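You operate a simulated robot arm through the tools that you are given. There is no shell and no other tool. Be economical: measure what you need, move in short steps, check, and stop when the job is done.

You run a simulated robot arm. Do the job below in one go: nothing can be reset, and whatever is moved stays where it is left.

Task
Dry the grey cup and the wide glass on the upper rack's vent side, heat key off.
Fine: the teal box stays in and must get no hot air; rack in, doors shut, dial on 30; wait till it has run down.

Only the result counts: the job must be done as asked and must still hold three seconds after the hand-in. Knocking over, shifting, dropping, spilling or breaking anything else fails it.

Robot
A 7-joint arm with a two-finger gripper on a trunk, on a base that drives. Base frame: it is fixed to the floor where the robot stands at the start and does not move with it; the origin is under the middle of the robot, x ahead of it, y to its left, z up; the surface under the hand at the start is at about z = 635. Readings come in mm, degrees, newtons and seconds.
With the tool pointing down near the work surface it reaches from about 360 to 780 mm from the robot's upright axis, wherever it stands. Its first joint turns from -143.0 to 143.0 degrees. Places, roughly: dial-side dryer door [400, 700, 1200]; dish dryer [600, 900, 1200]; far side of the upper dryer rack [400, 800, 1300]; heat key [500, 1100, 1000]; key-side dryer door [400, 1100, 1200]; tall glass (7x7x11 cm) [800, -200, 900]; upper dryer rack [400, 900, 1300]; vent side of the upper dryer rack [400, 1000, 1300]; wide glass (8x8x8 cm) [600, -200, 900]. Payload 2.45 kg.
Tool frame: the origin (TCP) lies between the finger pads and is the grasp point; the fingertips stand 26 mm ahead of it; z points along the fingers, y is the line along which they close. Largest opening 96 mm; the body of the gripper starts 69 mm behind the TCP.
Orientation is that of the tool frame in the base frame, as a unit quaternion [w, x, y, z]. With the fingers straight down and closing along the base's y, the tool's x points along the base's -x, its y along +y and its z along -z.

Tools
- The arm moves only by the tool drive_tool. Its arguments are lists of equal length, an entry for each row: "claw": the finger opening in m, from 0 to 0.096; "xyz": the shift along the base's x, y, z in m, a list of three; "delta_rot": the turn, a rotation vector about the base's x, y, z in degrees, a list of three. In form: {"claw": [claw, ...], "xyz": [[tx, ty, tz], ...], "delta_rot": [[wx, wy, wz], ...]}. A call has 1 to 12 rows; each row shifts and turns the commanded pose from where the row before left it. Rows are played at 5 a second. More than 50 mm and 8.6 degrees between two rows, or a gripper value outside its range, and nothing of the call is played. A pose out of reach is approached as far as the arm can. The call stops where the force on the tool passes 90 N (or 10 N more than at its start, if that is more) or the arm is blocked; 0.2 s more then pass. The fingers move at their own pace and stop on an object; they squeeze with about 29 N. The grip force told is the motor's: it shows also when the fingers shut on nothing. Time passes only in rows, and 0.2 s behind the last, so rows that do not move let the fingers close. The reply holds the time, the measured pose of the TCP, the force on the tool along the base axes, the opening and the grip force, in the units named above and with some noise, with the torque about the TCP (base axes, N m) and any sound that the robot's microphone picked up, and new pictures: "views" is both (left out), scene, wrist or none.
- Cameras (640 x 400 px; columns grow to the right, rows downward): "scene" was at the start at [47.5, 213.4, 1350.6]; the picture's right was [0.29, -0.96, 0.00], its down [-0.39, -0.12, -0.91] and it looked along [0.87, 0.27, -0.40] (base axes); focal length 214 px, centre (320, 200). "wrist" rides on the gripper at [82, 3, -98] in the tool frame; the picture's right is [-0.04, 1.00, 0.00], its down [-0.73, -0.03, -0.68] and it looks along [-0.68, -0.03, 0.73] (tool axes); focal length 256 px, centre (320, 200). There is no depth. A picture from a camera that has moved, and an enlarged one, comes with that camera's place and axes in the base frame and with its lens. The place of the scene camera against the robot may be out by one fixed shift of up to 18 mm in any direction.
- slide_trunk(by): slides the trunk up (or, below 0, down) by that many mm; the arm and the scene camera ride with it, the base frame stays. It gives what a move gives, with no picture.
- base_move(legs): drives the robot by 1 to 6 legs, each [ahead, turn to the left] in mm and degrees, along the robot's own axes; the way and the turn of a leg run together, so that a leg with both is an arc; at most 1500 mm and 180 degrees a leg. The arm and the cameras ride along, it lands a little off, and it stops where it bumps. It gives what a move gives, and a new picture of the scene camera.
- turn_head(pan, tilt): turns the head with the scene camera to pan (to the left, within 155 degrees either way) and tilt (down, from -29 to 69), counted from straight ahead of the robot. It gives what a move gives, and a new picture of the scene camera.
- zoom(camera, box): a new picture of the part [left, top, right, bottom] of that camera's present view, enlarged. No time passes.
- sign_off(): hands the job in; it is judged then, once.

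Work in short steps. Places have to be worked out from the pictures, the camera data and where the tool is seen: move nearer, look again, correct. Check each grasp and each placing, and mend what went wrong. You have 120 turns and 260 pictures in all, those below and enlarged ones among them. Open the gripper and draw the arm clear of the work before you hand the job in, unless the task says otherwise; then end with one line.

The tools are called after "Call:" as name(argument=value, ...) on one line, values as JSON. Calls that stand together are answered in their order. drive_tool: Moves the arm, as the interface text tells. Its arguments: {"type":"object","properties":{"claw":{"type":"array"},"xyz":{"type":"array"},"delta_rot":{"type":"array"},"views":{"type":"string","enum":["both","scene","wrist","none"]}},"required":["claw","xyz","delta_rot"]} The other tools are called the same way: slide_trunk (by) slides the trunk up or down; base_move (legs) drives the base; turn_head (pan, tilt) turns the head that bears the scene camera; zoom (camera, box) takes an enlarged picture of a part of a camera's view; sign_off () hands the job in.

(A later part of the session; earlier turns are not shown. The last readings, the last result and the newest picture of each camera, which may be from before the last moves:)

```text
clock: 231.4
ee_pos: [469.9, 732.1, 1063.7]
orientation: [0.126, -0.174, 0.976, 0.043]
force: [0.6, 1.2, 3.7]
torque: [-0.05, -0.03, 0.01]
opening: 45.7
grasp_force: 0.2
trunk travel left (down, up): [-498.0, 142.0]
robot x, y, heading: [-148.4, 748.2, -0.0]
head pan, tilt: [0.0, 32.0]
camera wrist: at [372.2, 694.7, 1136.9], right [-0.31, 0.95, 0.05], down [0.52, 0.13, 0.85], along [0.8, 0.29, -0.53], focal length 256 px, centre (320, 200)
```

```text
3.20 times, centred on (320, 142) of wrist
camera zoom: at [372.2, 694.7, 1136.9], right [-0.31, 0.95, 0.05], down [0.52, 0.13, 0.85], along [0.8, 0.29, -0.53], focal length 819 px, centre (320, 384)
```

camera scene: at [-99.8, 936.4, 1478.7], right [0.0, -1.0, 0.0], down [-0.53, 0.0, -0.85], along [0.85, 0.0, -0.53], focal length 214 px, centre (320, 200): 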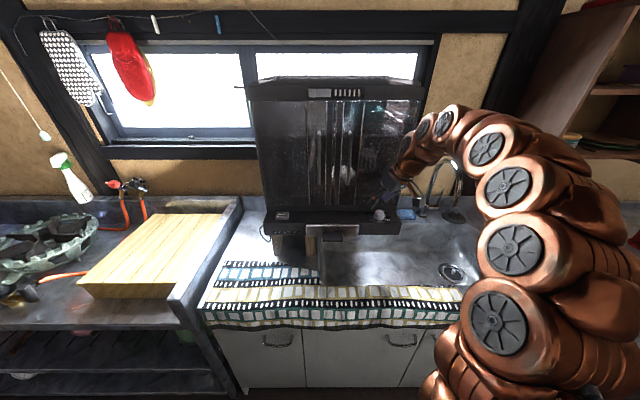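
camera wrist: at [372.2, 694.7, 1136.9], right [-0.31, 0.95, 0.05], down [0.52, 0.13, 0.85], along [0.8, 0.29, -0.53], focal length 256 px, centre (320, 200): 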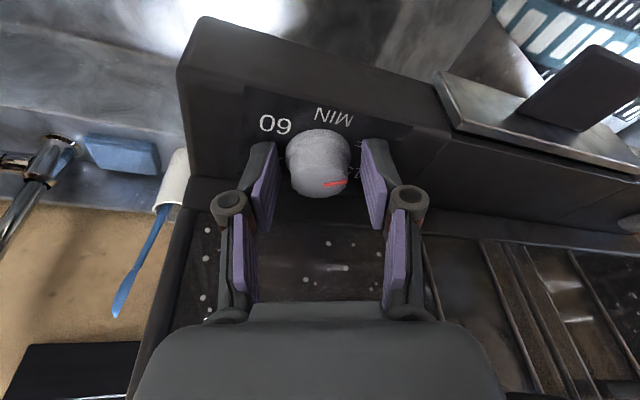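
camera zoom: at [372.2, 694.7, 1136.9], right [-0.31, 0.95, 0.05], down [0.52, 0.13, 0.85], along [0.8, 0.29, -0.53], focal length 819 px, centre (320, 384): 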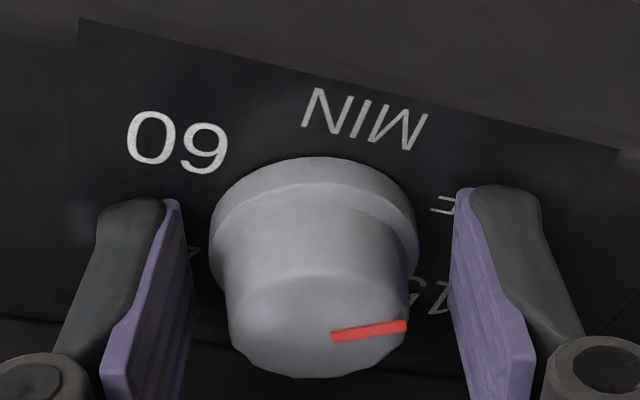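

Knob is between the pads; tips lightly touch the panel. Raise 2 mm, close, and turn the first 40° clockwise.

Call:
drive_tool(claw=[0.02, 0.02, 0.02, 0.02, 0.02, 0.02, 0.02, 0.02, 0.02], xyz=[[0, 0, 0.002], [0, 0, 0], [0, 0, 0], [0, 0, 0], [0, 0.0007, 0], [0, 0.0007, 0], [0, 0.0007, 0], [0, 0.0007, 0], [0, 0.0007, 0]], delta_rot=[[0, 0, 0], [0, 0, 0], [0, 0, 0], [0, 0, 0], [0, 0, -8], [0, 0, -8], [0, 0, -8], [0, 0, -8], [0, 0, -8]], views="wrist")

Call:
zoom(camera="wrist", box=[220, 80, 420, 205])

```text
clock: 233.4
ee_pos: [470.1, 734.8, 1064.3]
orientation: [0.132, 0.172, 0.976, -0.003]
force: [-9.6, -6.7, 6.0]
torque: [-0.07, 1.2, -0.05]
opening: 34.6
grasp_force: 44.9
trunk travel left (down, up): [-498.0, 142.0]
robot x, y, heading: [-148.8, 751.5, 0.1]
head pan, tilt: [0.0, 32.0]
camera wrist: at [371.1, 769.5, 1138.2], right [0.37, 0.93, 0.05], down [0.48, -0.24, 0.84], along [0.79, -0.29, -0.53], focal length 256 px, centre (320, 200)
```

wrist: 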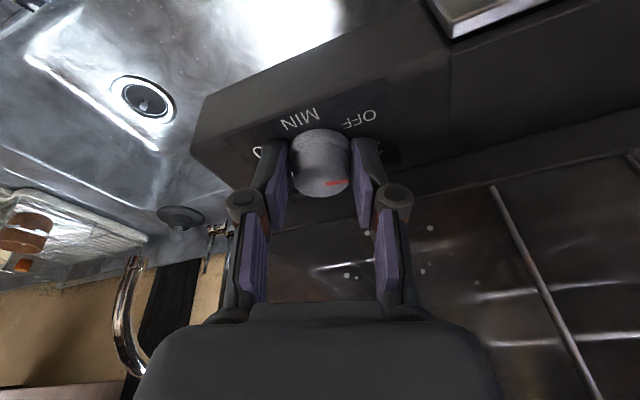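

```text
3.20 times, centred on (320, 142) of wrist
camera zoom: at [371.1, 769.5, 1138.2], right [0.37, 0.93, 0.05], down [0.48, -0.24, 0.84], along [0.79, -0.29, -0.53], focal length 819 px, centre (320, 384)
```

zoom: 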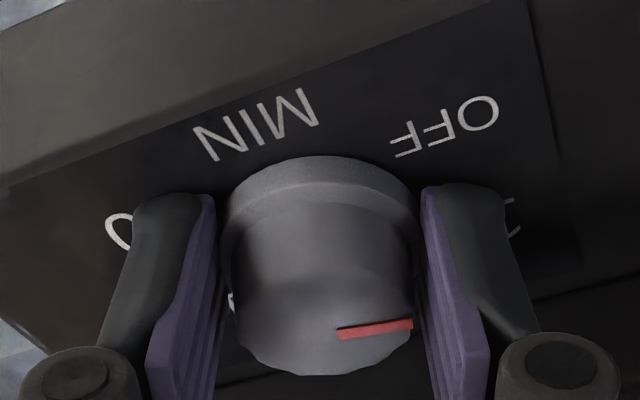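

The knob turned with the gripper. Open, swing back +40°, regrip.

Call:
drive_tool(claw=[0.046, 0.046, 0.046, 0.046, 0.046, 0.046, 0.046, 0.02, 0.02, 0.02], xyz=[[0, 0, 0.001], [0, 0, 0], [0, -0.0007, 0], [0, -0.0007, 0], [0, -0.0007, 0], [0, -0.0007, 0], [0, -0.0007, 0], [0, 0, 0], [0, 0, 0], [0, 0, 0]], delta_rot=[[0, 0, 0], [0, 0, 0], [0, 0, 8], [0, 0, 8], [0, 0, 8], [0, 0, 8], [0, 0, 8], [0, 0, 0], [0, 0, 0], [0, 0, 0]], views="wrist")

Call:
zoom(camera="wrist", box=[220, 80, 420, 205])

```text
clock: 235.6
ee_pos: [470.8, 730.5, 1065.5]
orientation: [0.126, -0.172, 0.976, 0.042]
force: [3.9, -4.8, 7.5]
torque: [-0.37, 0.22, -0.03]
opening: 34.2
grasp_force: 44.6
trunk travel left (down, up): [-498.0, 142.0]
robot x, y, heading: [-147.2, 750.2, 0.1]
head pan, tilt: [0.0, 32.0]
camera wrist: at [372.5, 693.7, 1140.1], right [-0.31, 0.95, 0.05], down [0.52, 0.13, 0.85], along [0.8, 0.29, -0.53], focal length 256 px, centre (320, 200)
```

wrist: 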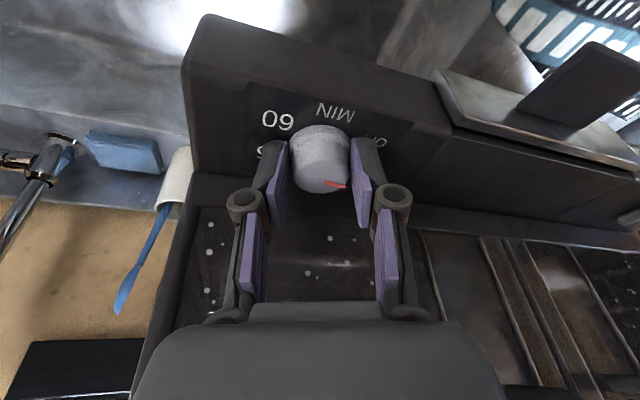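

```text
3.20 times, centred on (320, 142) of wrist
camera zoom: at [372.5, 693.7, 1140.1], right [-0.31, 0.95, 0.05], down [0.52, 0.13, 0.85], along [0.8, 0.29, -0.53], focal length 819 px, centre (320, 384)
```

zoom: 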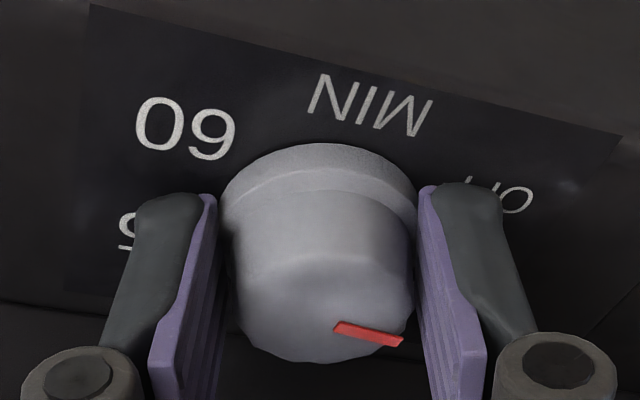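

Knob is now at about 93° (27° turned). Continue with the next stroke of -40°.

Call:
drive_tool(claw=[0.02, 0.02, 0.02, 0.02, 0.02, 0.02], xyz=[[0, 0.0007, 0], [0, 0.0007, 0], [0, 0.0007, 0], [0, 0.0007, 0], [0, 0.0007, 0], [0, 0, 0]], delta_rot=[[0, 0, -8], [0, 0, -8], [0, 0, -8], [0, 0, -8], [0, 0, -8], [0, 0, 0]], views="wrist")

Call:
zoom(camera="wrist", box=[220, 80, 420, 205])

Call:
drive_tool(claw=[0.046, 0.046], xyz=[[0, 0, 0.001], [0, 0, 0]], delta_rot=[[0, 0, 0], [0, 0, 0]], views="none")

Call:
zoom(camera="wrist", box=[220, 80, 420, 205])

```text
clock: 237.0
ee_pos: [470.6, 734.4, 1065.8]
orientation: [0.133, 0.173, 0.976, -0.002]
force: [4.4, -2.6, 34.6]
torque: [-0.02, 0.47, -0.04]
opening: 33.7
grasp_force: 44.7
trunk travel left (down, up): [-498.0, 142.0]
robot x, y, heading: [-148.8, 747.5, -0.0]
head pan, tilt: [0.0, 32.0]
camera wrist: at [371.4, 769.2, 1139.9], right [0.37, 0.93, 0.05], down [0.48, -0.24, 0.85], along [0.8, -0.29, -0.53], focal length 256 px, centre (320, 200)
```

wrist: 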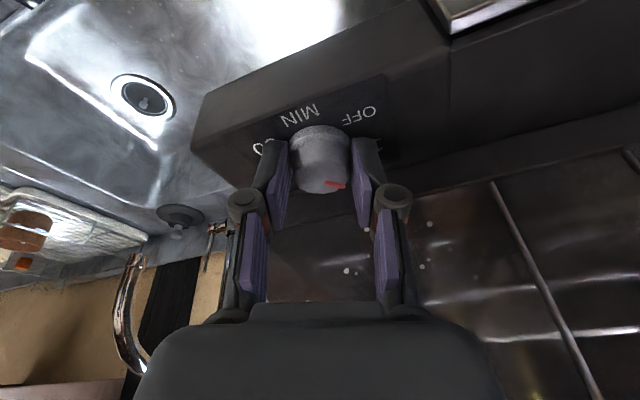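

```text
3.20 times, centred on (320, 142) of wrist
camera zoom: at [371.4, 769.2, 1139.9], right [0.37, 0.93, 0.05], down [0.48, -0.24, 0.85], along [0.8, -0.29, -0.53], focal length 819 px, centre (320, 384)
```

zoom: 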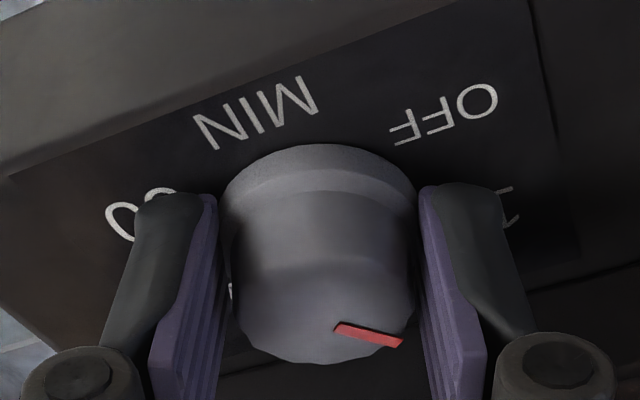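

```text
clock: 237.6
ee_pos: [469.6, 735.9, 1064.7]
orientation: [0.131, 0.172, 0.976, -0.003]
force: [0.1, 0.0, -0.4]
torque: [-0.03, -0.01, 0.02]
opening: 45.9
grasp_force: 0.1
trunk travel left (down, up): [-498.0, 142.0]
robot x, y, heading: [-146.0, 748.3, 0.0]
head pan, tilt: [0.0, 32.0]
```

```text
3.20 times, centred on (320, 142) of wrist
camera zoom: at [371.8, 769.4, 1138.9], right [0.37, 0.93, 0.05], down [0.48, -0.24, 0.84], along [0.79, -0.29, -0.54], focal length 819 px, centre (320, 384)
```

zoom: 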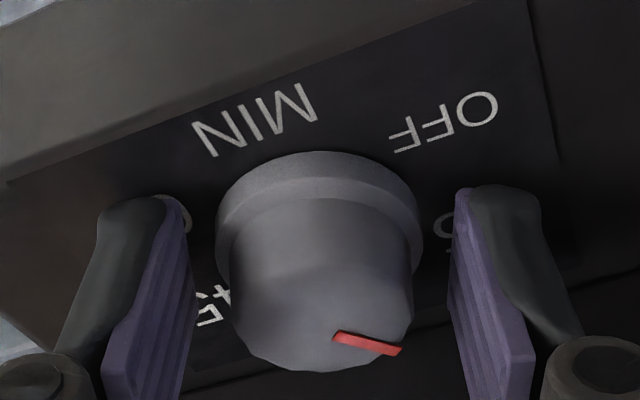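

The dial seems to run back about 4°/s when free (so it is a running timer); it's at ~45° from 30 now. Quick regrip and another -40° in one call, ending gripped.

Call:
drive_tool(claw=[0.046, 0.046, 0.046, 0.046, 0.046, 0.02, 0.02, 0.02, 0.02, 0.02, 0.02, 0.02], xyz=[[0, -0.0007, 0], [0, -0.0007, 0], [0, -0.0007, 0], [0, -0.0007, 0], [0, -0.0007, 0], [0, 0, 0], [0, 0, 0], [0, 0.0007, 0], [0, 0.0007, 0], [0, 0.0007, 0], [0, 0.0007, 0], [0, 0.0007, 0]], delta_rot=[[0, 0, 8], [0, 0, 8], [0, 0, 8], [0, 0, 8], [0, 0, 8], [0, 0, 0], [0, 0, 0], [0, 0, -8], [0, 0, -8], [0, 0, -8], [0, 0, -8], [0, 0, -8]], views="wrist")

Call:
zoom(camera="wrist", box=[220, 80, 420, 205])

```text
clock: 240.2
ee_pos: [469.4, 734.3, 1067.2]
orientation: [0.133, 0.172, 0.976, -0.002]
force: [4.1, -1.4, 22.2]
torque: [0.13, 0.9, 0.02]
opening: 33.5
grasp_force: 45.4
trunk travel left (down, up): [-498.0, 142.0]
robot x, y, heading: [-144.5, 748.4, -0.2]
head pan, tilt: [0.0, 32.0]
camera wrist: at [371.3, 769.4, 1140.6], right [0.37, 0.93, 0.05], down [0.48, -0.24, 0.85], along [0.8, -0.29, -0.53], focal length 256 px, centre (320, 200)
```

wrist: 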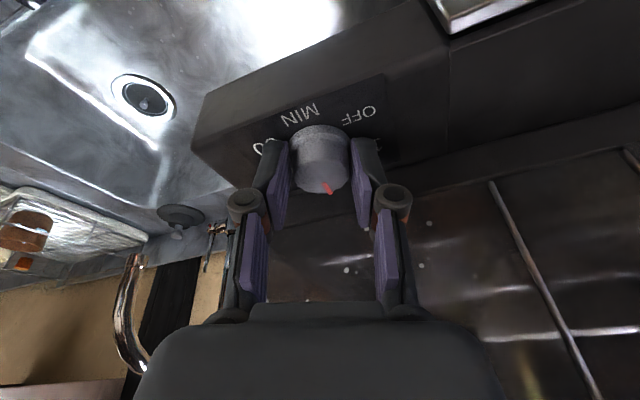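

```text
3.20 times, centred on (320, 142) of wrist
camera zoom: at [371.3, 769.4, 1140.6], right [0.37, 0.93, 0.05], down [0.48, -0.24, 0.85], along [0.8, -0.29, -0.53], focal length 819 px, centre (320, 384)
```

zoom: 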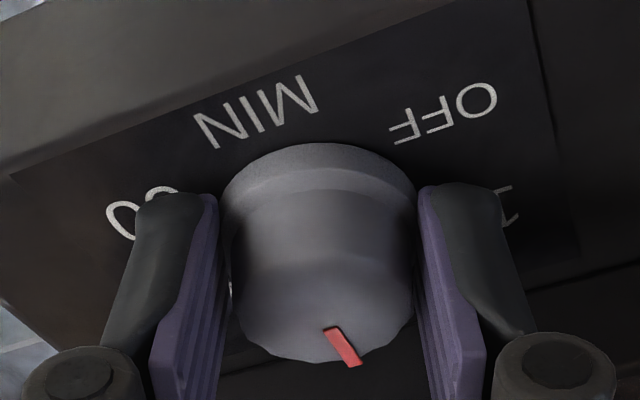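

The pointer now reads about 0° ± 4°, i.e. on 30 (MIN label reads 176° by the same measure). Release and rise for a check.

Call:
drive_tool(claw=[0.046, 0.046, 0.046, 0.046, 0.046], xyz=[[0, 0, 0], [0, 0, 0], [-0.005, 0, 0.03], [-0.01, 0, 0.03], [-0.01, 0, 0.02]], delta_rot=[[0, 0, 0], [0, 0, 0], [0, 0, 6], [0, 0, 6], [0, 0, 6]], views="wrist")

Call:
zoom(camera="wrist", box=[240, 60, 400, 160])

```text
clock: 241.4
ee_pos: [444.9, 735.3, 1145.4]
orientation: [0.132, 0.016, 0.991, 0.018]
force: [-0.5, 0.2, 0.2]
torque: [-0.02, 0.03, -0.01]
opening: 46.0
grasp_force: 0.0
trunk travel left (down, up): [-498.0, 142.0]
robot x, y, heading: [-148.1, 748.3, 0.3]
head pan, tilt: [0.0, 32.0]
camera wrist: at [340.3, 737.1, 1219.4], right [0.07, 1.0, 0.05], down [0.53, -0.08, 0.84], along [0.85, -0.03, -0.53], focal length 256 px, centre (320, 200)
```

wrist: 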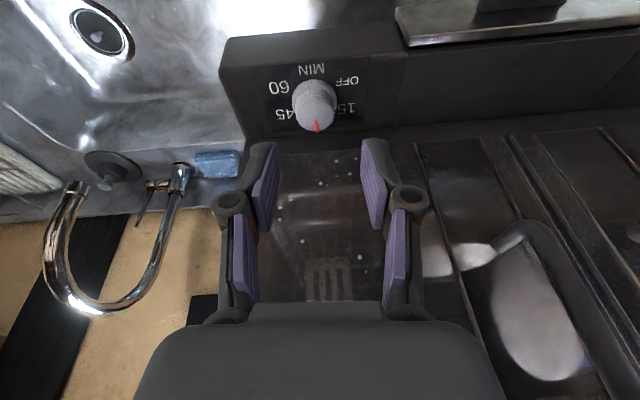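

```text
4.00 times, centred on (320, 110) of wrist
camera zoom: at [340.3, 737.1, 1219.4], right [0.07, 1.0, 0.05], down [0.53, -0.08, 0.84], along [0.85, -0.03, -0.53], focal length 1024 px, centre (320, 560)
```

zoom: 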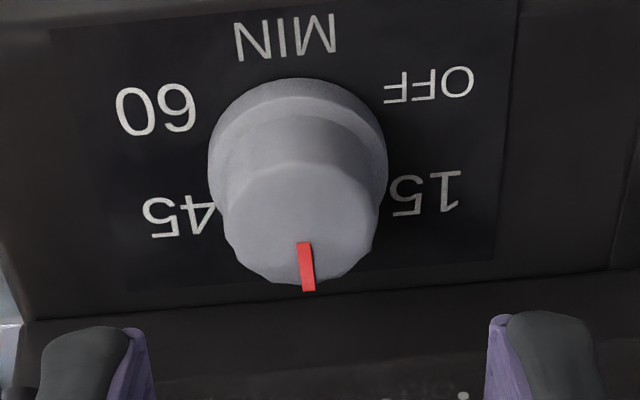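

The pointer is on 30. I retract the arm and check the RUN lamp and whether the dial is counting down.

Call:
drive_tool(claw=[0.046, 0.046, 0.046, 0.046, 0.046, 0.046, 0.046], xyz=[[-0.03, 0, 0], [-0.03, 0.03, 0], [-0.02, 0.04, 0], [0, 0.045, 0], [0, 0.045, 0], [0, 0.045, 0], [0, 0.02, 0]], delta_rot=[[0, 0, 0], [0, 0, 0], [0, 0, 0], [0, 0, 0], [0, 0, 0], [0, 0, 0], [0, 0, 0]], views="wrist")

Call:
zoom(camera="wrist", box=[160, 40, 480, 240])

```text
clock: 243.0
ee_pos: [365.4, 959.7, 1147.7]
orientation: [0.132, 0.017, 0.991, 0.018]
force: [0.4, -0.7, -0.8]
torque: [-0.01, -0.03, 0.0]
opening: 46.0
grasp_force: 0.0
trunk travel left (down, up): [-498.0, 142.0]
robot x, y, heading: [-140.8, 749.5, -0.1]
head pan, tilt: [0.0, 32.0]
camera wrist: at [260.7, 961.6, 1220.9], right [0.07, 1.0, 0.05], down [0.53, -0.08, 0.85], along [0.85, -0.03, -0.53], focal length 256 px, centre (320, 200)
```

wrist: 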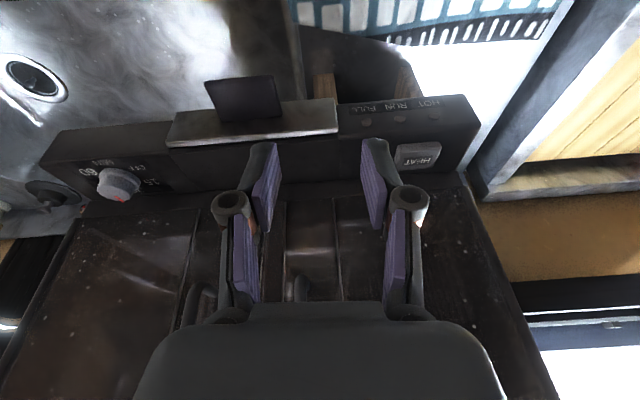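

```text
2.00 times, centred on (320, 140) of wrist
camera zoom: at [260.7, 961.6, 1220.9], right [0.07, 1.0, 0.05], down [0.53, -0.08, 0.85], along [0.85, -0.03, -0.53], focal length 512 px, centre (320, 320)
```

zoom: 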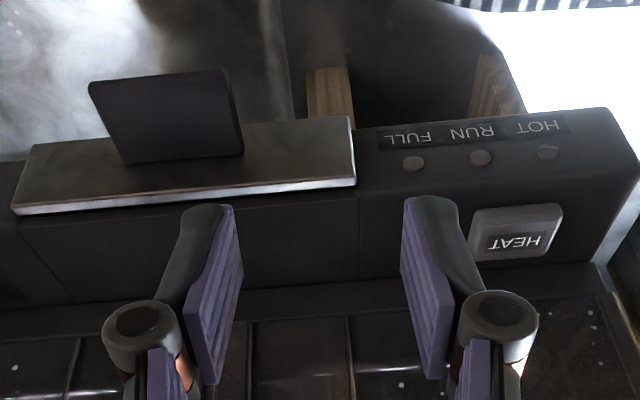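

RUN is not lit. I need to see whether the doors are fully shut; looking with the scene camera.

Call:
turn_head(pan=0, tilt=20)

Call:
zoom(camera="scene", box=[230, 80, 430, 260])

```text
clock: 243.7
ee_pos: [363.8, 958.6, 1147.7]
orientation: [0.132, 0.017, 0.991, 0.018]
force: [-0.2, 0.2, 0.0]
torque: [-0.01, 0.0, -0.01]
opening: 46.0
grasp_force: 0.1
trunk travel left (down, up): [-498.0, 142.0]
robot x, y, heading: [-147.5, 751.8, 0.0]
head pan, tilt: [0.0, 20.0]
camera scene: at [-96.0, 936.2, 1497.9], right [0.0, -1.0, 0.0], down [-0.34, 0.0, -0.94], along [0.94, 0.0, -0.34], focal length 214 px, centre (320, 200)
```

scene: 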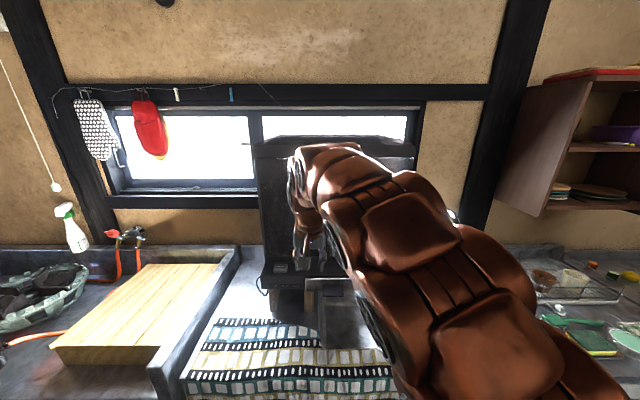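

```text
2.22 times, centred on (330, 170) of scene
camera zoom: at [-96.0, 936.2, 1497.9], right [0.0, -1.0, 0.0], down [-0.34, 0.0, -0.94], along [0.94, 0.0, -0.34], focal length 477 px, centre (298, 267)
```

zoom: 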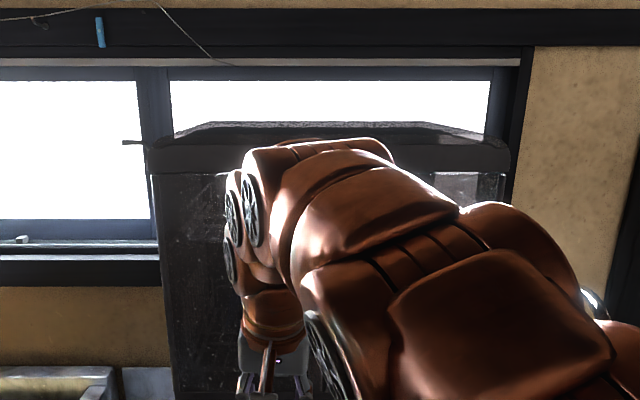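

The arm blocks the view. Back off the base and move the arm right.

Call:
base_move(legs=[[-220, 0]])

Call:
drive_tool(claw=[0.0, 0.0, 0.0, 0.0, 0.0, 0.0, 0.0, 0.0], xyz=[[0, -0.048, 0], [0, -0.048, 0], [0, -0.048, 0], [0, -0.048, 0], [0, -0.048, 0], [0, -0.048, 0], [0, -0.048, 0], [0, -0.048, 0]], delta_rot=[[0, 0, 0], [0, 0, 0], [0, 0, 0], [0, 0, 0], [0, 0, 0], [0, 0, 0], [0, 0, 0], [0, 0, 0]], views="scene")

Call:
zoom(camera="scene", box=[240, 120, 400, 260])

Call:
zoom(camera="scene", box=[250, 210, 400, 260])

```text
clock: 245.4
ee_pos: [145.2, 961.0, 1146.3]
orientation: [0.132, 0.016, 0.991, 0.018]
force: [0.6, 0.9, 1.6]
torque: [-0.01, -0.01, 0.01]
opening: 46.0
grasp_force: 0.0
trunk travel left (down, up): [-498.0, 142.0]
robot x, y, heading: [-366.1, 753.2, 0.3]
head pan, tilt: [0.0, 20.0]
camera scene: at [-316.6, 936.6, 1497.9], right [0.01, -1.0, 0.0], down [-0.34, 0.0, -0.94], along [0.94, 0.01, -0.34], focal length 214 px, centre (320, 200)
```

scene: 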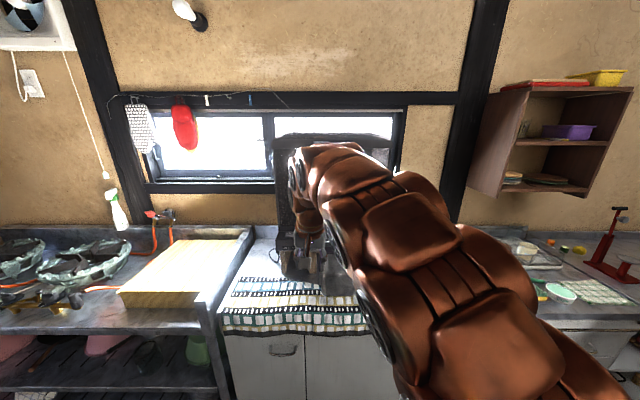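

```text
clock: 247.2
ee_pos: [144.8, 576.6, 1145.9]
orientation: [0.131, 0.015, 0.991, 0.018]
force: [0.2, 0.6, -0.3]
torque: [-0.07, -0.02, -0.04]
opening: 0.1
grasp_force: 29.0
trunk travel left (down, up): [-498.0, 142.0]
robot x, y, heading: [-367.5, 749.7, 0.1]
head pan, tilt: [0.0, 20.0]
camera scene: at [-316.8, 936.9, 1497.9], right [0.01, -1.0, 0.0], down [-0.34, 0.0, -0.94], along [0.94, 0.01, -0.34], focal length 214 px, centre (320, 200)
```

scene: 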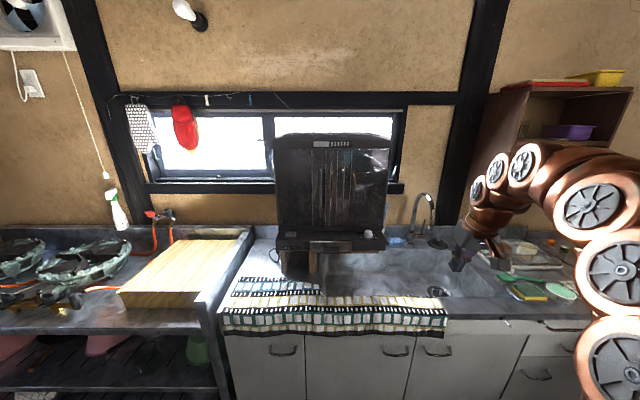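

```text
2.86 times, centred on (320, 190) of scene
camera zoom: at [-316.8, 936.9, 1497.9], right [0.01, -1.0, 0.0], down [-0.34, 0.0, -0.94], along [0.94, 0.01, -0.34], focal length 613 px, centre (320, 229)
```

zoom: 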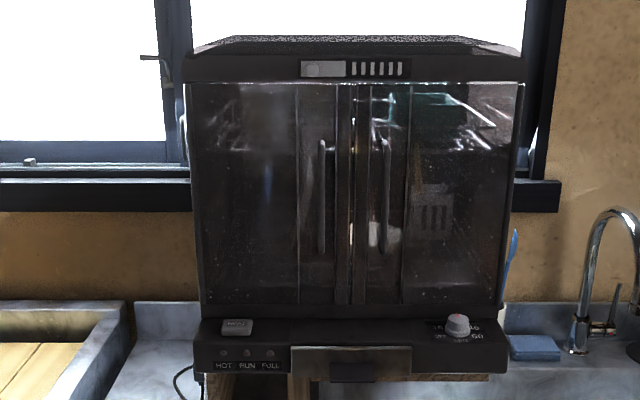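

```text
4.27 times, centred on (325, 235) of scene
camera zoom: at [-316.8, 936.9, 1497.9], right [0.01, -1.0, 0.0], down [-0.34, 0.0, -0.94], along [0.94, 0.01, -0.34], focal length 915 px, centre (299, 51)
```

zoom: 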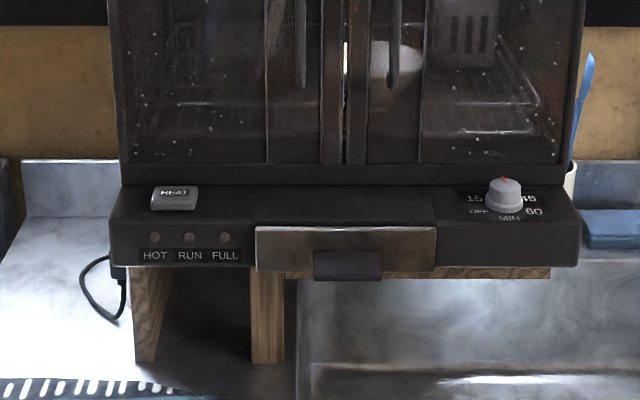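

RUN isn't lit and a thin bright gap shows between the doors. Zoom on it.

Call:
zoom(camera="scene", box=[295, 135, 355, 215])

Call:
zoom(camera="scene", box=[300, 215, 360, 255])

```text
5.00 times, centred on (325, 175) of scene
camera zoom: at [-316.8, 936.9, 1497.9], right [0.01, -1.0, 0.0], down [-0.34, 0.0, -0.94], along [0.94, 0.01, -0.34], focal length 1072 px, centre (295, 325)
```

zoom: 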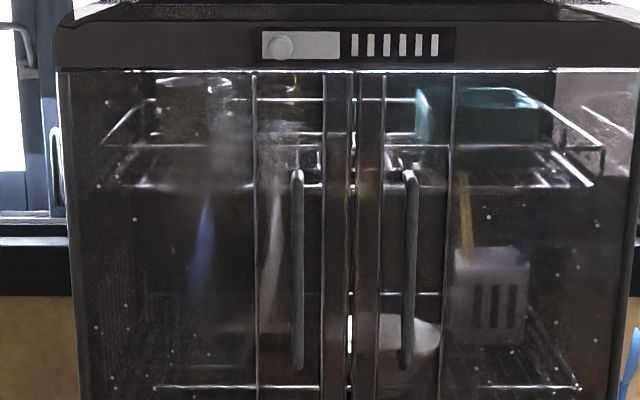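

```text
10.00 times, centred on (330, 235) of scene
camera zoom: at [-316.8, 936.9, 1497.9], right [0.01, -1.0, 0.0], down [-0.34, 0.0, -0.94], along [0.94, 0.01, -0.34], focal length 2145 px, centre (220, -150)
```

zoom: 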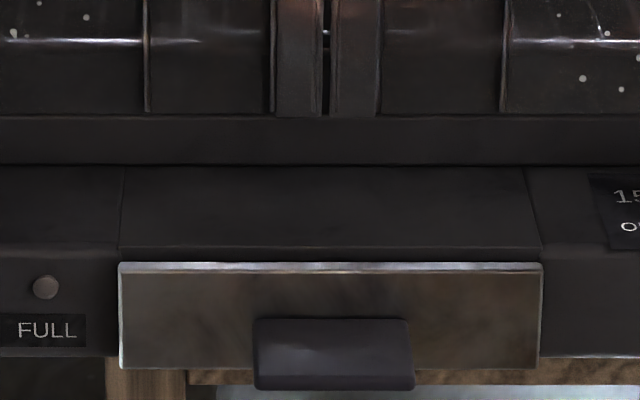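

The doors look evenly shut. Check the dial pointer: is it counting down?

Call:
zoom(camera="scene", box=[350, 215, 390, 245])

Call:
turn_head(pan=0, tilt=25)

Call:
zoom(camera="scene", box=[270, 190, 390, 240])

```text
13.33 times, centred on (370, 230) of scene
camera zoom: at [-316.8, 936.9, 1497.9], right [0.01, -1.0, 0.0], down [-0.34, 0.0, -0.94], along [0.94, 0.01, -0.34], focal length 2860 px, centre (-347, -200)
```

zoom: 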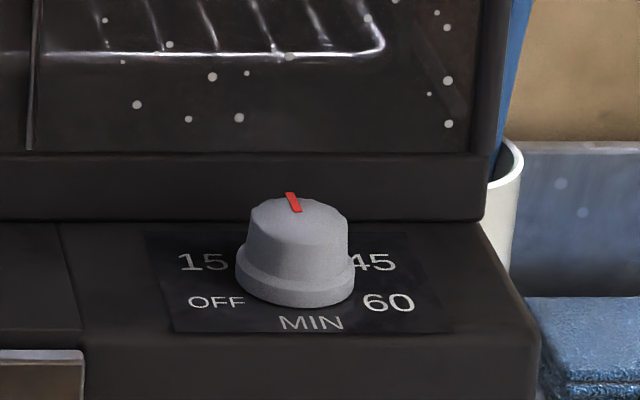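

```text
clock: 247.8
ee_pos: [144.3, 577.9, 1145.9]
orientation: [0.132, 0.015, 0.991, 0.019]
force: [-0.5, 0.5, 0.2]
torque: [-0.03, 0.03, 0.01]
opening: 0.0
grasp_force: 28.2
trunk travel left (down, up): [-498.0, 142.0]
robot x, y, heading: [-370.6, 751.1, 0.1]
head pan, tilt: [0.0, 25.0]
camera scene: at [-317.7, 936.4, 1489.9], right [0.01, -1.0, 0.0], down [-0.42, 0.0, -0.91], along [0.91, 0.01, -0.42], focal length 214 px, centre (320, 200)
```

scene: 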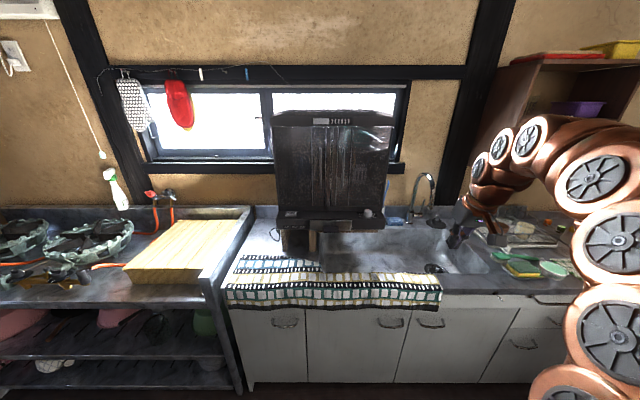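

```text
5.33 times, centred on (330, 215) of scene
camera zoom: at [-317.7, 936.4, 1489.9], right [0.01, -1.0, 0.0], down [-0.42, 0.0, -0.91], along [0.91, 0.01, -0.42], focal length 1144 px, centre (267, 120)
```

zoom: 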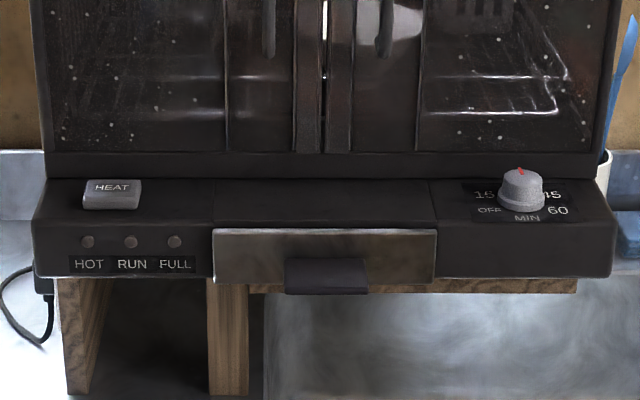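

The dial stays at 30 and RUN is dark, so some interlock is open. The upper rack's front bar computes to x ≈ 558 while the lower rack's is ≈ 625, so the upper rack may not be fully in and its handle may hold the doors ajar. I'll look closely with the wrist camera.

Call:
drive_tool(claw=[0.0, 0.0, 0.0, 0.0, 0.0, 0.0, 0.0, 0.0], xyz=[[0.02, 0.042, 0.015], [0.02, 0.042, 0.015], [0.02, 0.042, 0.015], [0.02, 0.042, 0.01], [0.02, 0.042, 0.01], [0.02, 0.042, 0.01], [0.02, 0.042, 0], [0, 0.026, 0]], delta_rot=[[0, -6, 0], [0, -6, 0], [0, -6, 0], [0, -6, 0], [0, -6, 0], [0, -6, 0], [0, 0, 0], [0, 0, 0]], views="wrist")

Call:
zoom(camera="wrist", box=[160, 100, 480, 300])

```text
clock: 249.7
ee_pos: [285.6, 896.3, 1221.7]
orientation: [0.431, 0.009, 0.902, 0.023]
force: [1.4, -0.7, -0.8]
torque: [0.03, 0.0, 0.04]
opening: 0.0
grasp_force: 28.4
trunk travel left (down, up): [-498.0, 142.0]
robot x, y, heading: [-367.9, 749.8, 0.3]
head pan, tilt: [0.0, 25.0]
camera wrist: at [157.4, 897.4, 1220.1], right [0.02, 1.0, 0.08], down [-0.07, -0.08, 0.99], along [1.0, -0.03, 0.07], focal length 256 px, centre (320, 200)
```

wrist: 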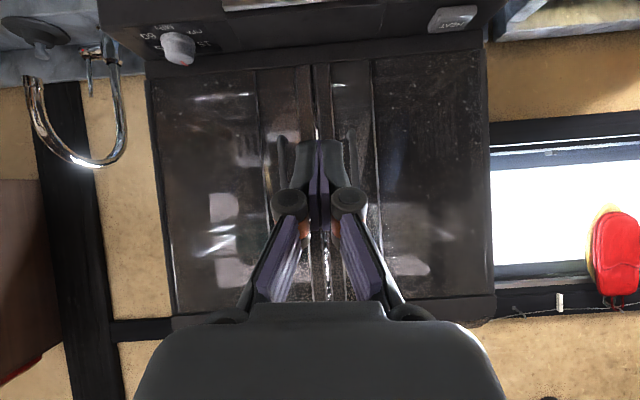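

```text
2.00 times, centred on (320, 200) of wrist
camera zoom: at [157.4, 897.4, 1220.1], right [0.02, 1.0, 0.08], down [-0.07, -0.08, 0.99], along [1.0, -0.03, 0.07], focal length 512 px, centre (320, 200)
```

zoom: 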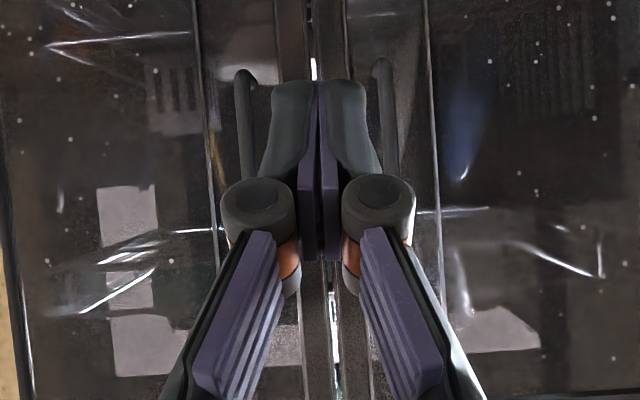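

Inconclusive visually. I'll measure flushness by touch: drive 110 mm nearer and touch the doors at the centre and then near a hinge.

Call:
base_move(legs=[[110, 0]])

Call:
drive_tool(claw=[0.0, 0.0, 0.0, 0.0, 0.0], xyz=[[0.02, 0.005, -0.035], [0.02, 0, -0.035], [0.02, 0, 0], [0.01, 0, 0], [0.005, 0, 0]], delta_rot=[[0, -6, 0], [0, -6, 0], [0, -6, 0], [0, 0, 0], [0, 0, 0]], views="wrist")

```text
clock: 250.8
ee_pos: [397.9, 896.8, 1222.4]
orientation: [0.431, 0.008, 0.902, 0.022]
force: [-0.1, -0.6, -0.2]
torque: [-0.04, 0.01, -0.02]
opening: 0.1
grasp_force: 28.7
trunk travel left (down, up): [-498.0, 142.0]
robot x, y, heading: [-254.0, 754.8, 0.2]
head pan, tilt: [0.0, 25.0]
camera scene: at [-205.1, 937.4, 1489.9], right [0.01, -1.0, 0.0], down [-0.42, 0.0, -0.91], along [0.91, 0.01, -0.42], focal length 214 px, centre (320, 200)
```

scene: 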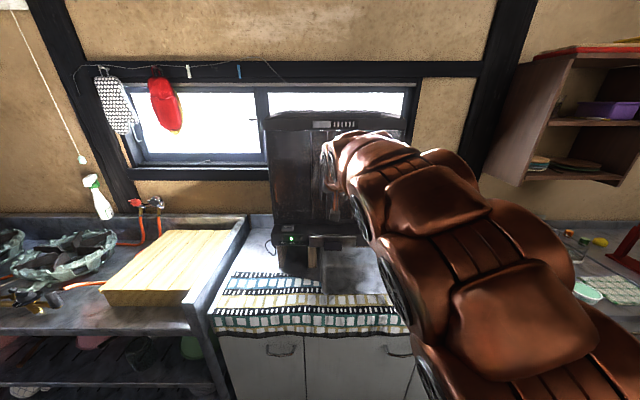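

```text
clock: 252.1
ee_pos: [474.3, 903.0, 1152.3]
orientation: [0.567, 0.003, 0.824, 0.024]
force: [0.2, 0.5, 1.3]
torque: [0.0, 0.02, 0.03]
opening: 0.0
grasp_force: 27.9
trunk travel left (down, up): [-498.0, 142.0]
robot x, y, heading: [-256.6, 751.5, 0.3]
head pan, tilt: [0.0, 25.0]
camera wrist: at [352.1, 903.8, 1111.2], right [0.0, 1.0, 0.08], down [-0.37, -0.08, 0.93], along [0.93, -0.03, 0.37], focal length 256 px, centre (320, 200)
```

wrist: 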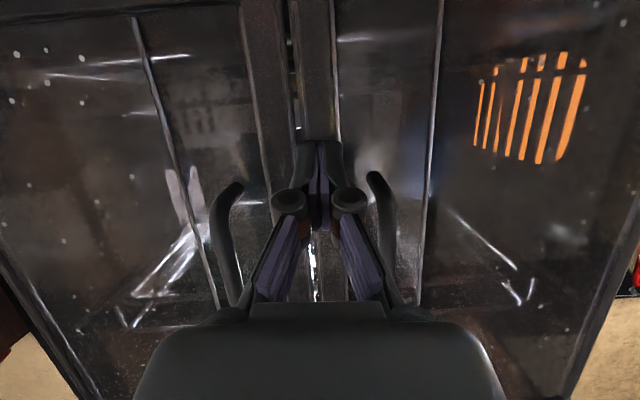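

A green lamp is on now (RUN started), but the vent looks orange. Check the lamps immediately.

Call:
zoom(camera="scene", box=[260, 215, 340, 265])

Call:
zoom(camera="wrist", box=[420, 20, 640, 180])

```text
8.00 times, centred on (300, 240) of scene
camera zoom: at [-205.0, 937.5, 1489.9], right [0.01, -1.0, 0.0], down [-0.42, 0.0, -0.91], along [0.91, 0.01, -0.42], focal length 1716 px, centre (480, -120)
```

zoom: 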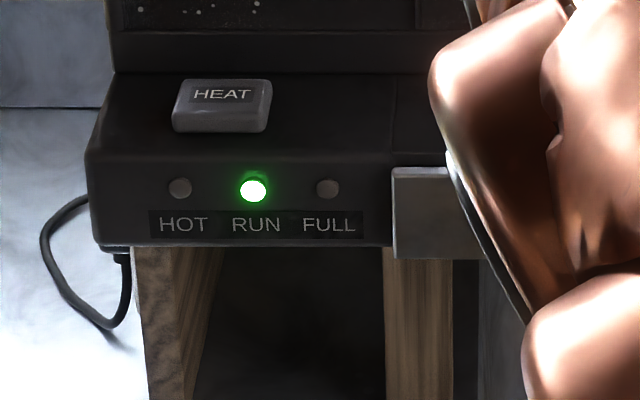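

```text
2.50 times, centred on (530, 100) of wrist
camera zoom: at [352.1, 903.8, 1111.2], right [0.0, 1.0, 0.08], down [-0.37, -0.08, 0.93], along [0.93, -0.03, 0.37], focal length 640 px, centre (-205, 450)
```

zoom: 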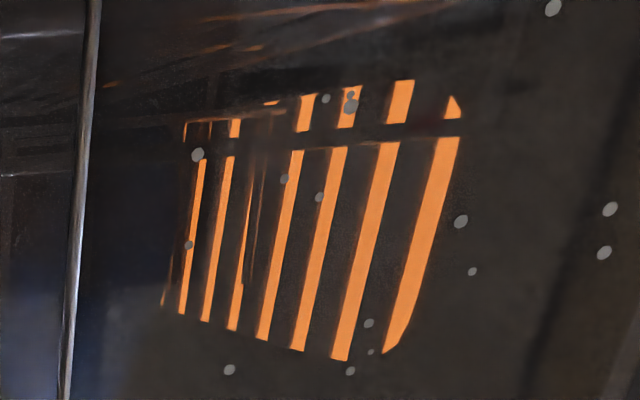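

HOT is off and RUN is lit; the vent-side louvres blow on the vent side only, and the teal box is on the far side. I'll draw the arm back and wait while it runs.

Call:
drive_tool(claw=[0.03, 0.03, 0.03, 0.03, 0.03, 0.03, 0.03], xyz=[[-0.04, 0, 0], [-0.04, 0, 0], [-0.04, 0, 0], [-0.04, 0, 0], [0, 0, 0], [0, 0, 0], [0, 0, 0]], delta_rot=[[0, 0, 0], [0, 0, 0], [0, 0, 0], [0, 0, 0], [0, 0, 0], [0, 0, 0], [0, 0, 0]], views="none")

Call:
base_move(legs=[[-200, 0]])

Call:
drive_tool(claw=[0.05, 0.05, 0.05, 0.05, 0.05, 0.05, 0.05, 0.05, 0.05], xyz=[[0, -0.045, 0], [0, -0.045, 0], [0, -0.045, 0], [0, -0.045, 0], [0, -0.045, 0], [0, -0.045, 0], [0, -0.045, 0], [0, -0.045, 0], [0, -0.045, 0]], delta_rot=[[0, 0, 0], [0, 0, 0], [0, 0, 0], [0, 0, 0], [0, 0, 0], [0, 0, 0], [0, 0, 0], [0, 0, 0], [0, 0, 0]], views="scene")

Call:
zoom(camera="scene", box=[260, 100, 400, 240])

Call:
zoom(camera="scene", box=[270, 195, 390, 240])

```text
clock: 253.7
ee_pos: [313.3, 903.1, 1152.7]
orientation: [0.567, 0.005, 0.823, 0.023]
force: [0.2, 0.4, 0.5]
torque: [0.02, 0.03, 0.0]
opening: 30.0
grasp_force: 0.0
trunk travel left (down, up): [-498.0, 142.0]
robot x, y, heading: [-255.2, 750.7, 0.6]
head pan, tilt: [0.0, 25.0]
```

```text
clock: 255.2
ee_pos: [111.9, 902.2, 1152.3]
orientation: [0.567, 0.004, 0.824, 0.023]
force: [0.4, 0.0, 0.0]
torque: [0.03, -0.01, -0.01]
opening: 30.1
grasp_force: 0.0
trunk travel left (down, up): [-498.0, 142.0]
robot x, y, heading: [-454.4, 750.1, 0.4]
head pan, tilt: [0.0, 25.0]
camera scene: at [-406.7, 935.9, 1489.9], right [0.01, -1.0, 0.0], down [-0.42, 0.0, -0.91], along [0.91, 0.01, -0.42], focal length 214 px, centre (320, 200)
```

scene: 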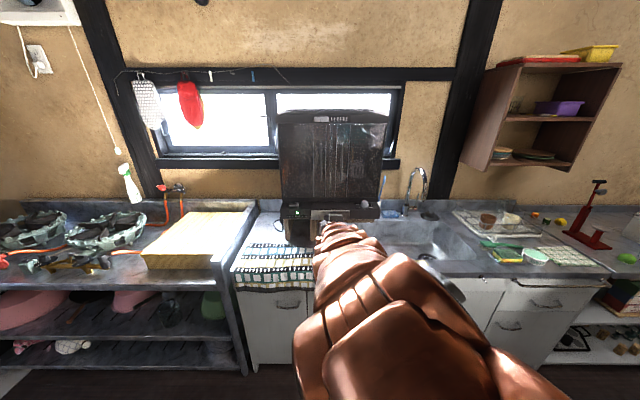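

```text
clock: 257.2
ee_pos: [112.4, 496.5, 1153.5]
orientation: [0.567, 0.004, 0.824, 0.022]
force: [0.1, 0.5, -0.3]
torque: [0.01, 0.02, -0.05]
opening: 50.0
grasp_force: 0.1
trunk travel left (down, up): [-498.0, 142.0]
robot x, y, heading: [-455.6, 750.2, 0.6]
head pan, tilt: [0.0, 25.0]
camera scene: at [-406.8, 936.0, 1489.8], right [0.01, -1.0, 0.0], down [-0.42, 0.0, -0.91], along [0.91, 0.01, -0.42], focal length 214 px, centre (320, 200)
```

scene: 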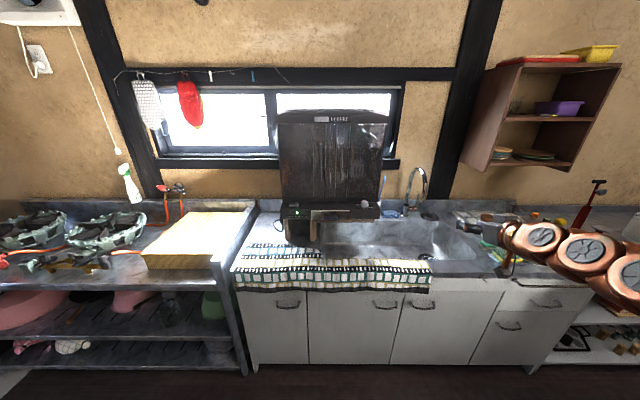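

```text
2.86 times, centred on (330, 170) of scene
camera zoom: at [-406.8, 936.0, 1489.8], right [0.01, -1.0, 0.0], down [-0.42, 0.0, -0.91], along [0.91, 0.01, -0.42], focal length 613 px, centre (291, 286)
```

zoom: 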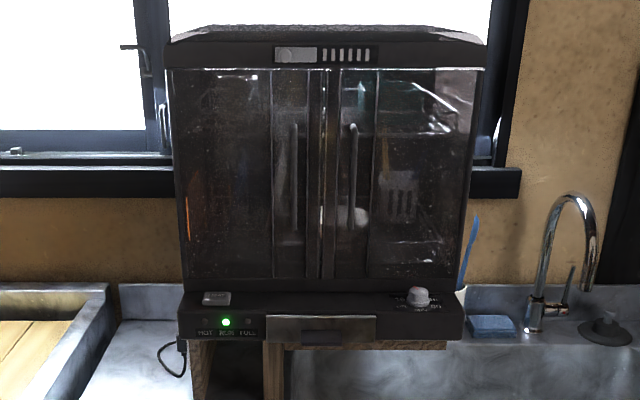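

```text
5.33 times, centred on (330, 218) of scene
camera zoom: at [-406.8, 936.0, 1489.8], right [0.01, -1.0, 0.0], down [-0.42, 0.0, -0.91], along [0.91, 0.01, -0.42], focal length 1144 px, centre (267, 107)
```

zoom: 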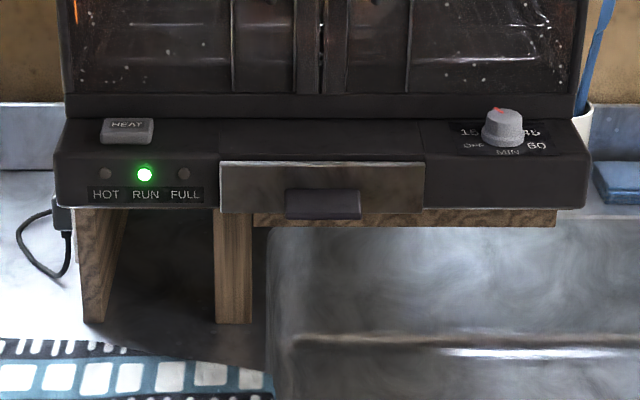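

It is counting down. I wait with still rows.

Call:
drive_tool(claw=[0.05, 0.05, 0.05, 0.05, 0.05, 0.05, 0.05, 0.05, 0.05, 0.05, 0.05, 0.05], xyz=[[0, 0, 0], [0, 0, 0], [0, 0, 0], [0, 0, 0], [0, 0, 0], [0, 0, 0], [0, 0, 0], [0, 0, 0], [0, 0, 0], [0, 0, 0], [0, 0, 0], [0, 0, 0]], delta_rot=[[0, 0, 0], [0, 0, 0], [0, 0, 0], [0, 0, 0], [0, 0, 0], [0, 0, 0], [0, 0, 0], [0, 0, 0], [0, 0, 0], [0, 0, 0], [0, 0, 0], [0, 0, 0]], views="none")

Call:
drive_tool(claw=[0.05, 0.05, 0.05, 0.05, 0.05, 0.05, 0.05, 0.05, 0.05, 0.05, 0.05, 0.05], xyz=[[0, 0, 0], [0, 0, 0], [0, 0, 0], [0, 0, 0], [0, 0, 0], [0, 0, 0], [0, 0, 0], [0, 0, 0], [0, 0, 0], [0, 0, 0], [0, 0, 0], [0, 0, 0]], delta_rot=[[0, 0, 0], [0, 0, 0], [0, 0, 0], [0, 0, 0], [0, 0, 0], [0, 0, 0], [0, 0, 0], [0, 0, 0], [0, 0, 0], [0, 0, 0], [0, 0, 0], [0, 0, 0]], views="none")

Call:
drive_tool(claw=[0.05, 0.05, 0.05, 0.05, 0.05, 0.05, 0.05, 0.05, 0.05, 0.05, 0.05, 0.05], xyz=[[0, 0, 0], [0, 0, 0], [0, 0, 0], [0, 0, 0], [0, 0, 0], [0, 0, 0], [0, 0, 0], [0, 0, 0], [0, 0, 0], [0, 0, 0], [0, 0, 0], [0, 0, 0]], delta_rot=[[0, 0, 0], [0, 0, 0], [0, 0, 0], [0, 0, 0], [0, 0, 0], [0, 0, 0], [0, 0, 0], [0, 0, 0], [0, 0, 0], [0, 0, 0], [0, 0, 0], [0, 0, 0]], views="none")

Call:
zoom(camera="scene", box=[270, 195, 390, 240])

Call:
zoom(camera="scene", box=[344, 190, 384, 220])

```text
clock: 259.9
ee_pos: [112.4, 495.7, 1153.1]
orientation: [0.567, 0.004, 0.824, 0.024]
force: [0.9, -0.1, -0.2]
torque: [-0.03, 0.0, 0.02]
opening: 50.0
grasp_force: 0.0
trunk travel left (down, up): [-498.0, 142.0]
robot x, y, heading: [-454.8, 747.1, 0.4]
head pan, tilt: [0.0, 25.0]
```

```text
clock: 262.4
ee_pos: [111.8, 496.1, 1154.5]
orientation: [0.567, 0.004, 0.824, 0.023]
force: [-0.5, 0.2, 0.7]
torque: [-0.02, -0.04, -0.04]
opening: 49.8
grasp_force: 0.0
trunk travel left (down, up): [-498.0, 142.0]
robot x, y, heading: [-457.9, 750.7, 0.5]
head pan, tilt: [0.0, 25.0]
```

```text
clock: 265.1
ee_pos: [112.1, 496.9, 1153.9]
orientation: [0.567, 0.003, 0.823, 0.024]
force: [-0.5, -0.2, 1.1]
torque: [0.0, 0.01, 0.0]
opening: 49.9
grasp_force: 0.0
trunk travel left (down, up): [-498.0, 142.0]
robot x, y, heading: [-454.6, 748.7, 0.7]
head pan, tilt: [0.0, 25.0]
```

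```text
5.33 times, centred on (330, 218) of scene
camera zoom: at [-406.8, 935.6, 1489.9], right [0.01, -1.0, 0.0], down [-0.42, 0.0, -0.91], along [0.91, 0.01, -0.42], focal length 1144 px, centre (267, 107)
```

zoom: 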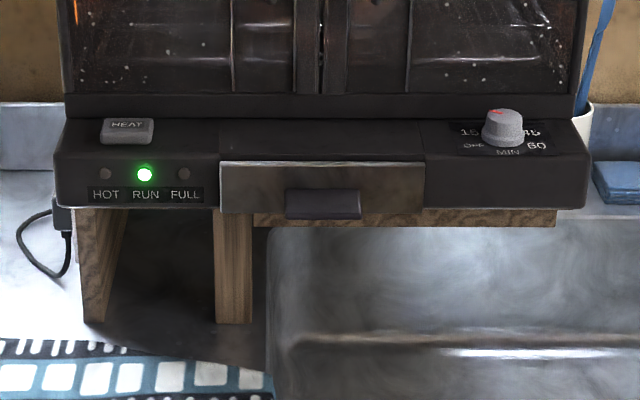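

```text
13.33 times, centred on (364, 205) of scene
camera zoom: at [-406.8, 935.6, 1489.9], right [0.01, -1.0, 0.0], down [-0.42, 0.0, -0.91], along [0.91, 0.01, -0.42], focal length 2860 px, centre (-267, 133)
```

zoom: 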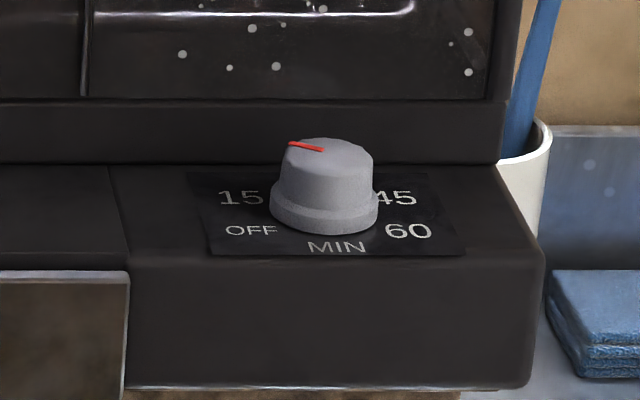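

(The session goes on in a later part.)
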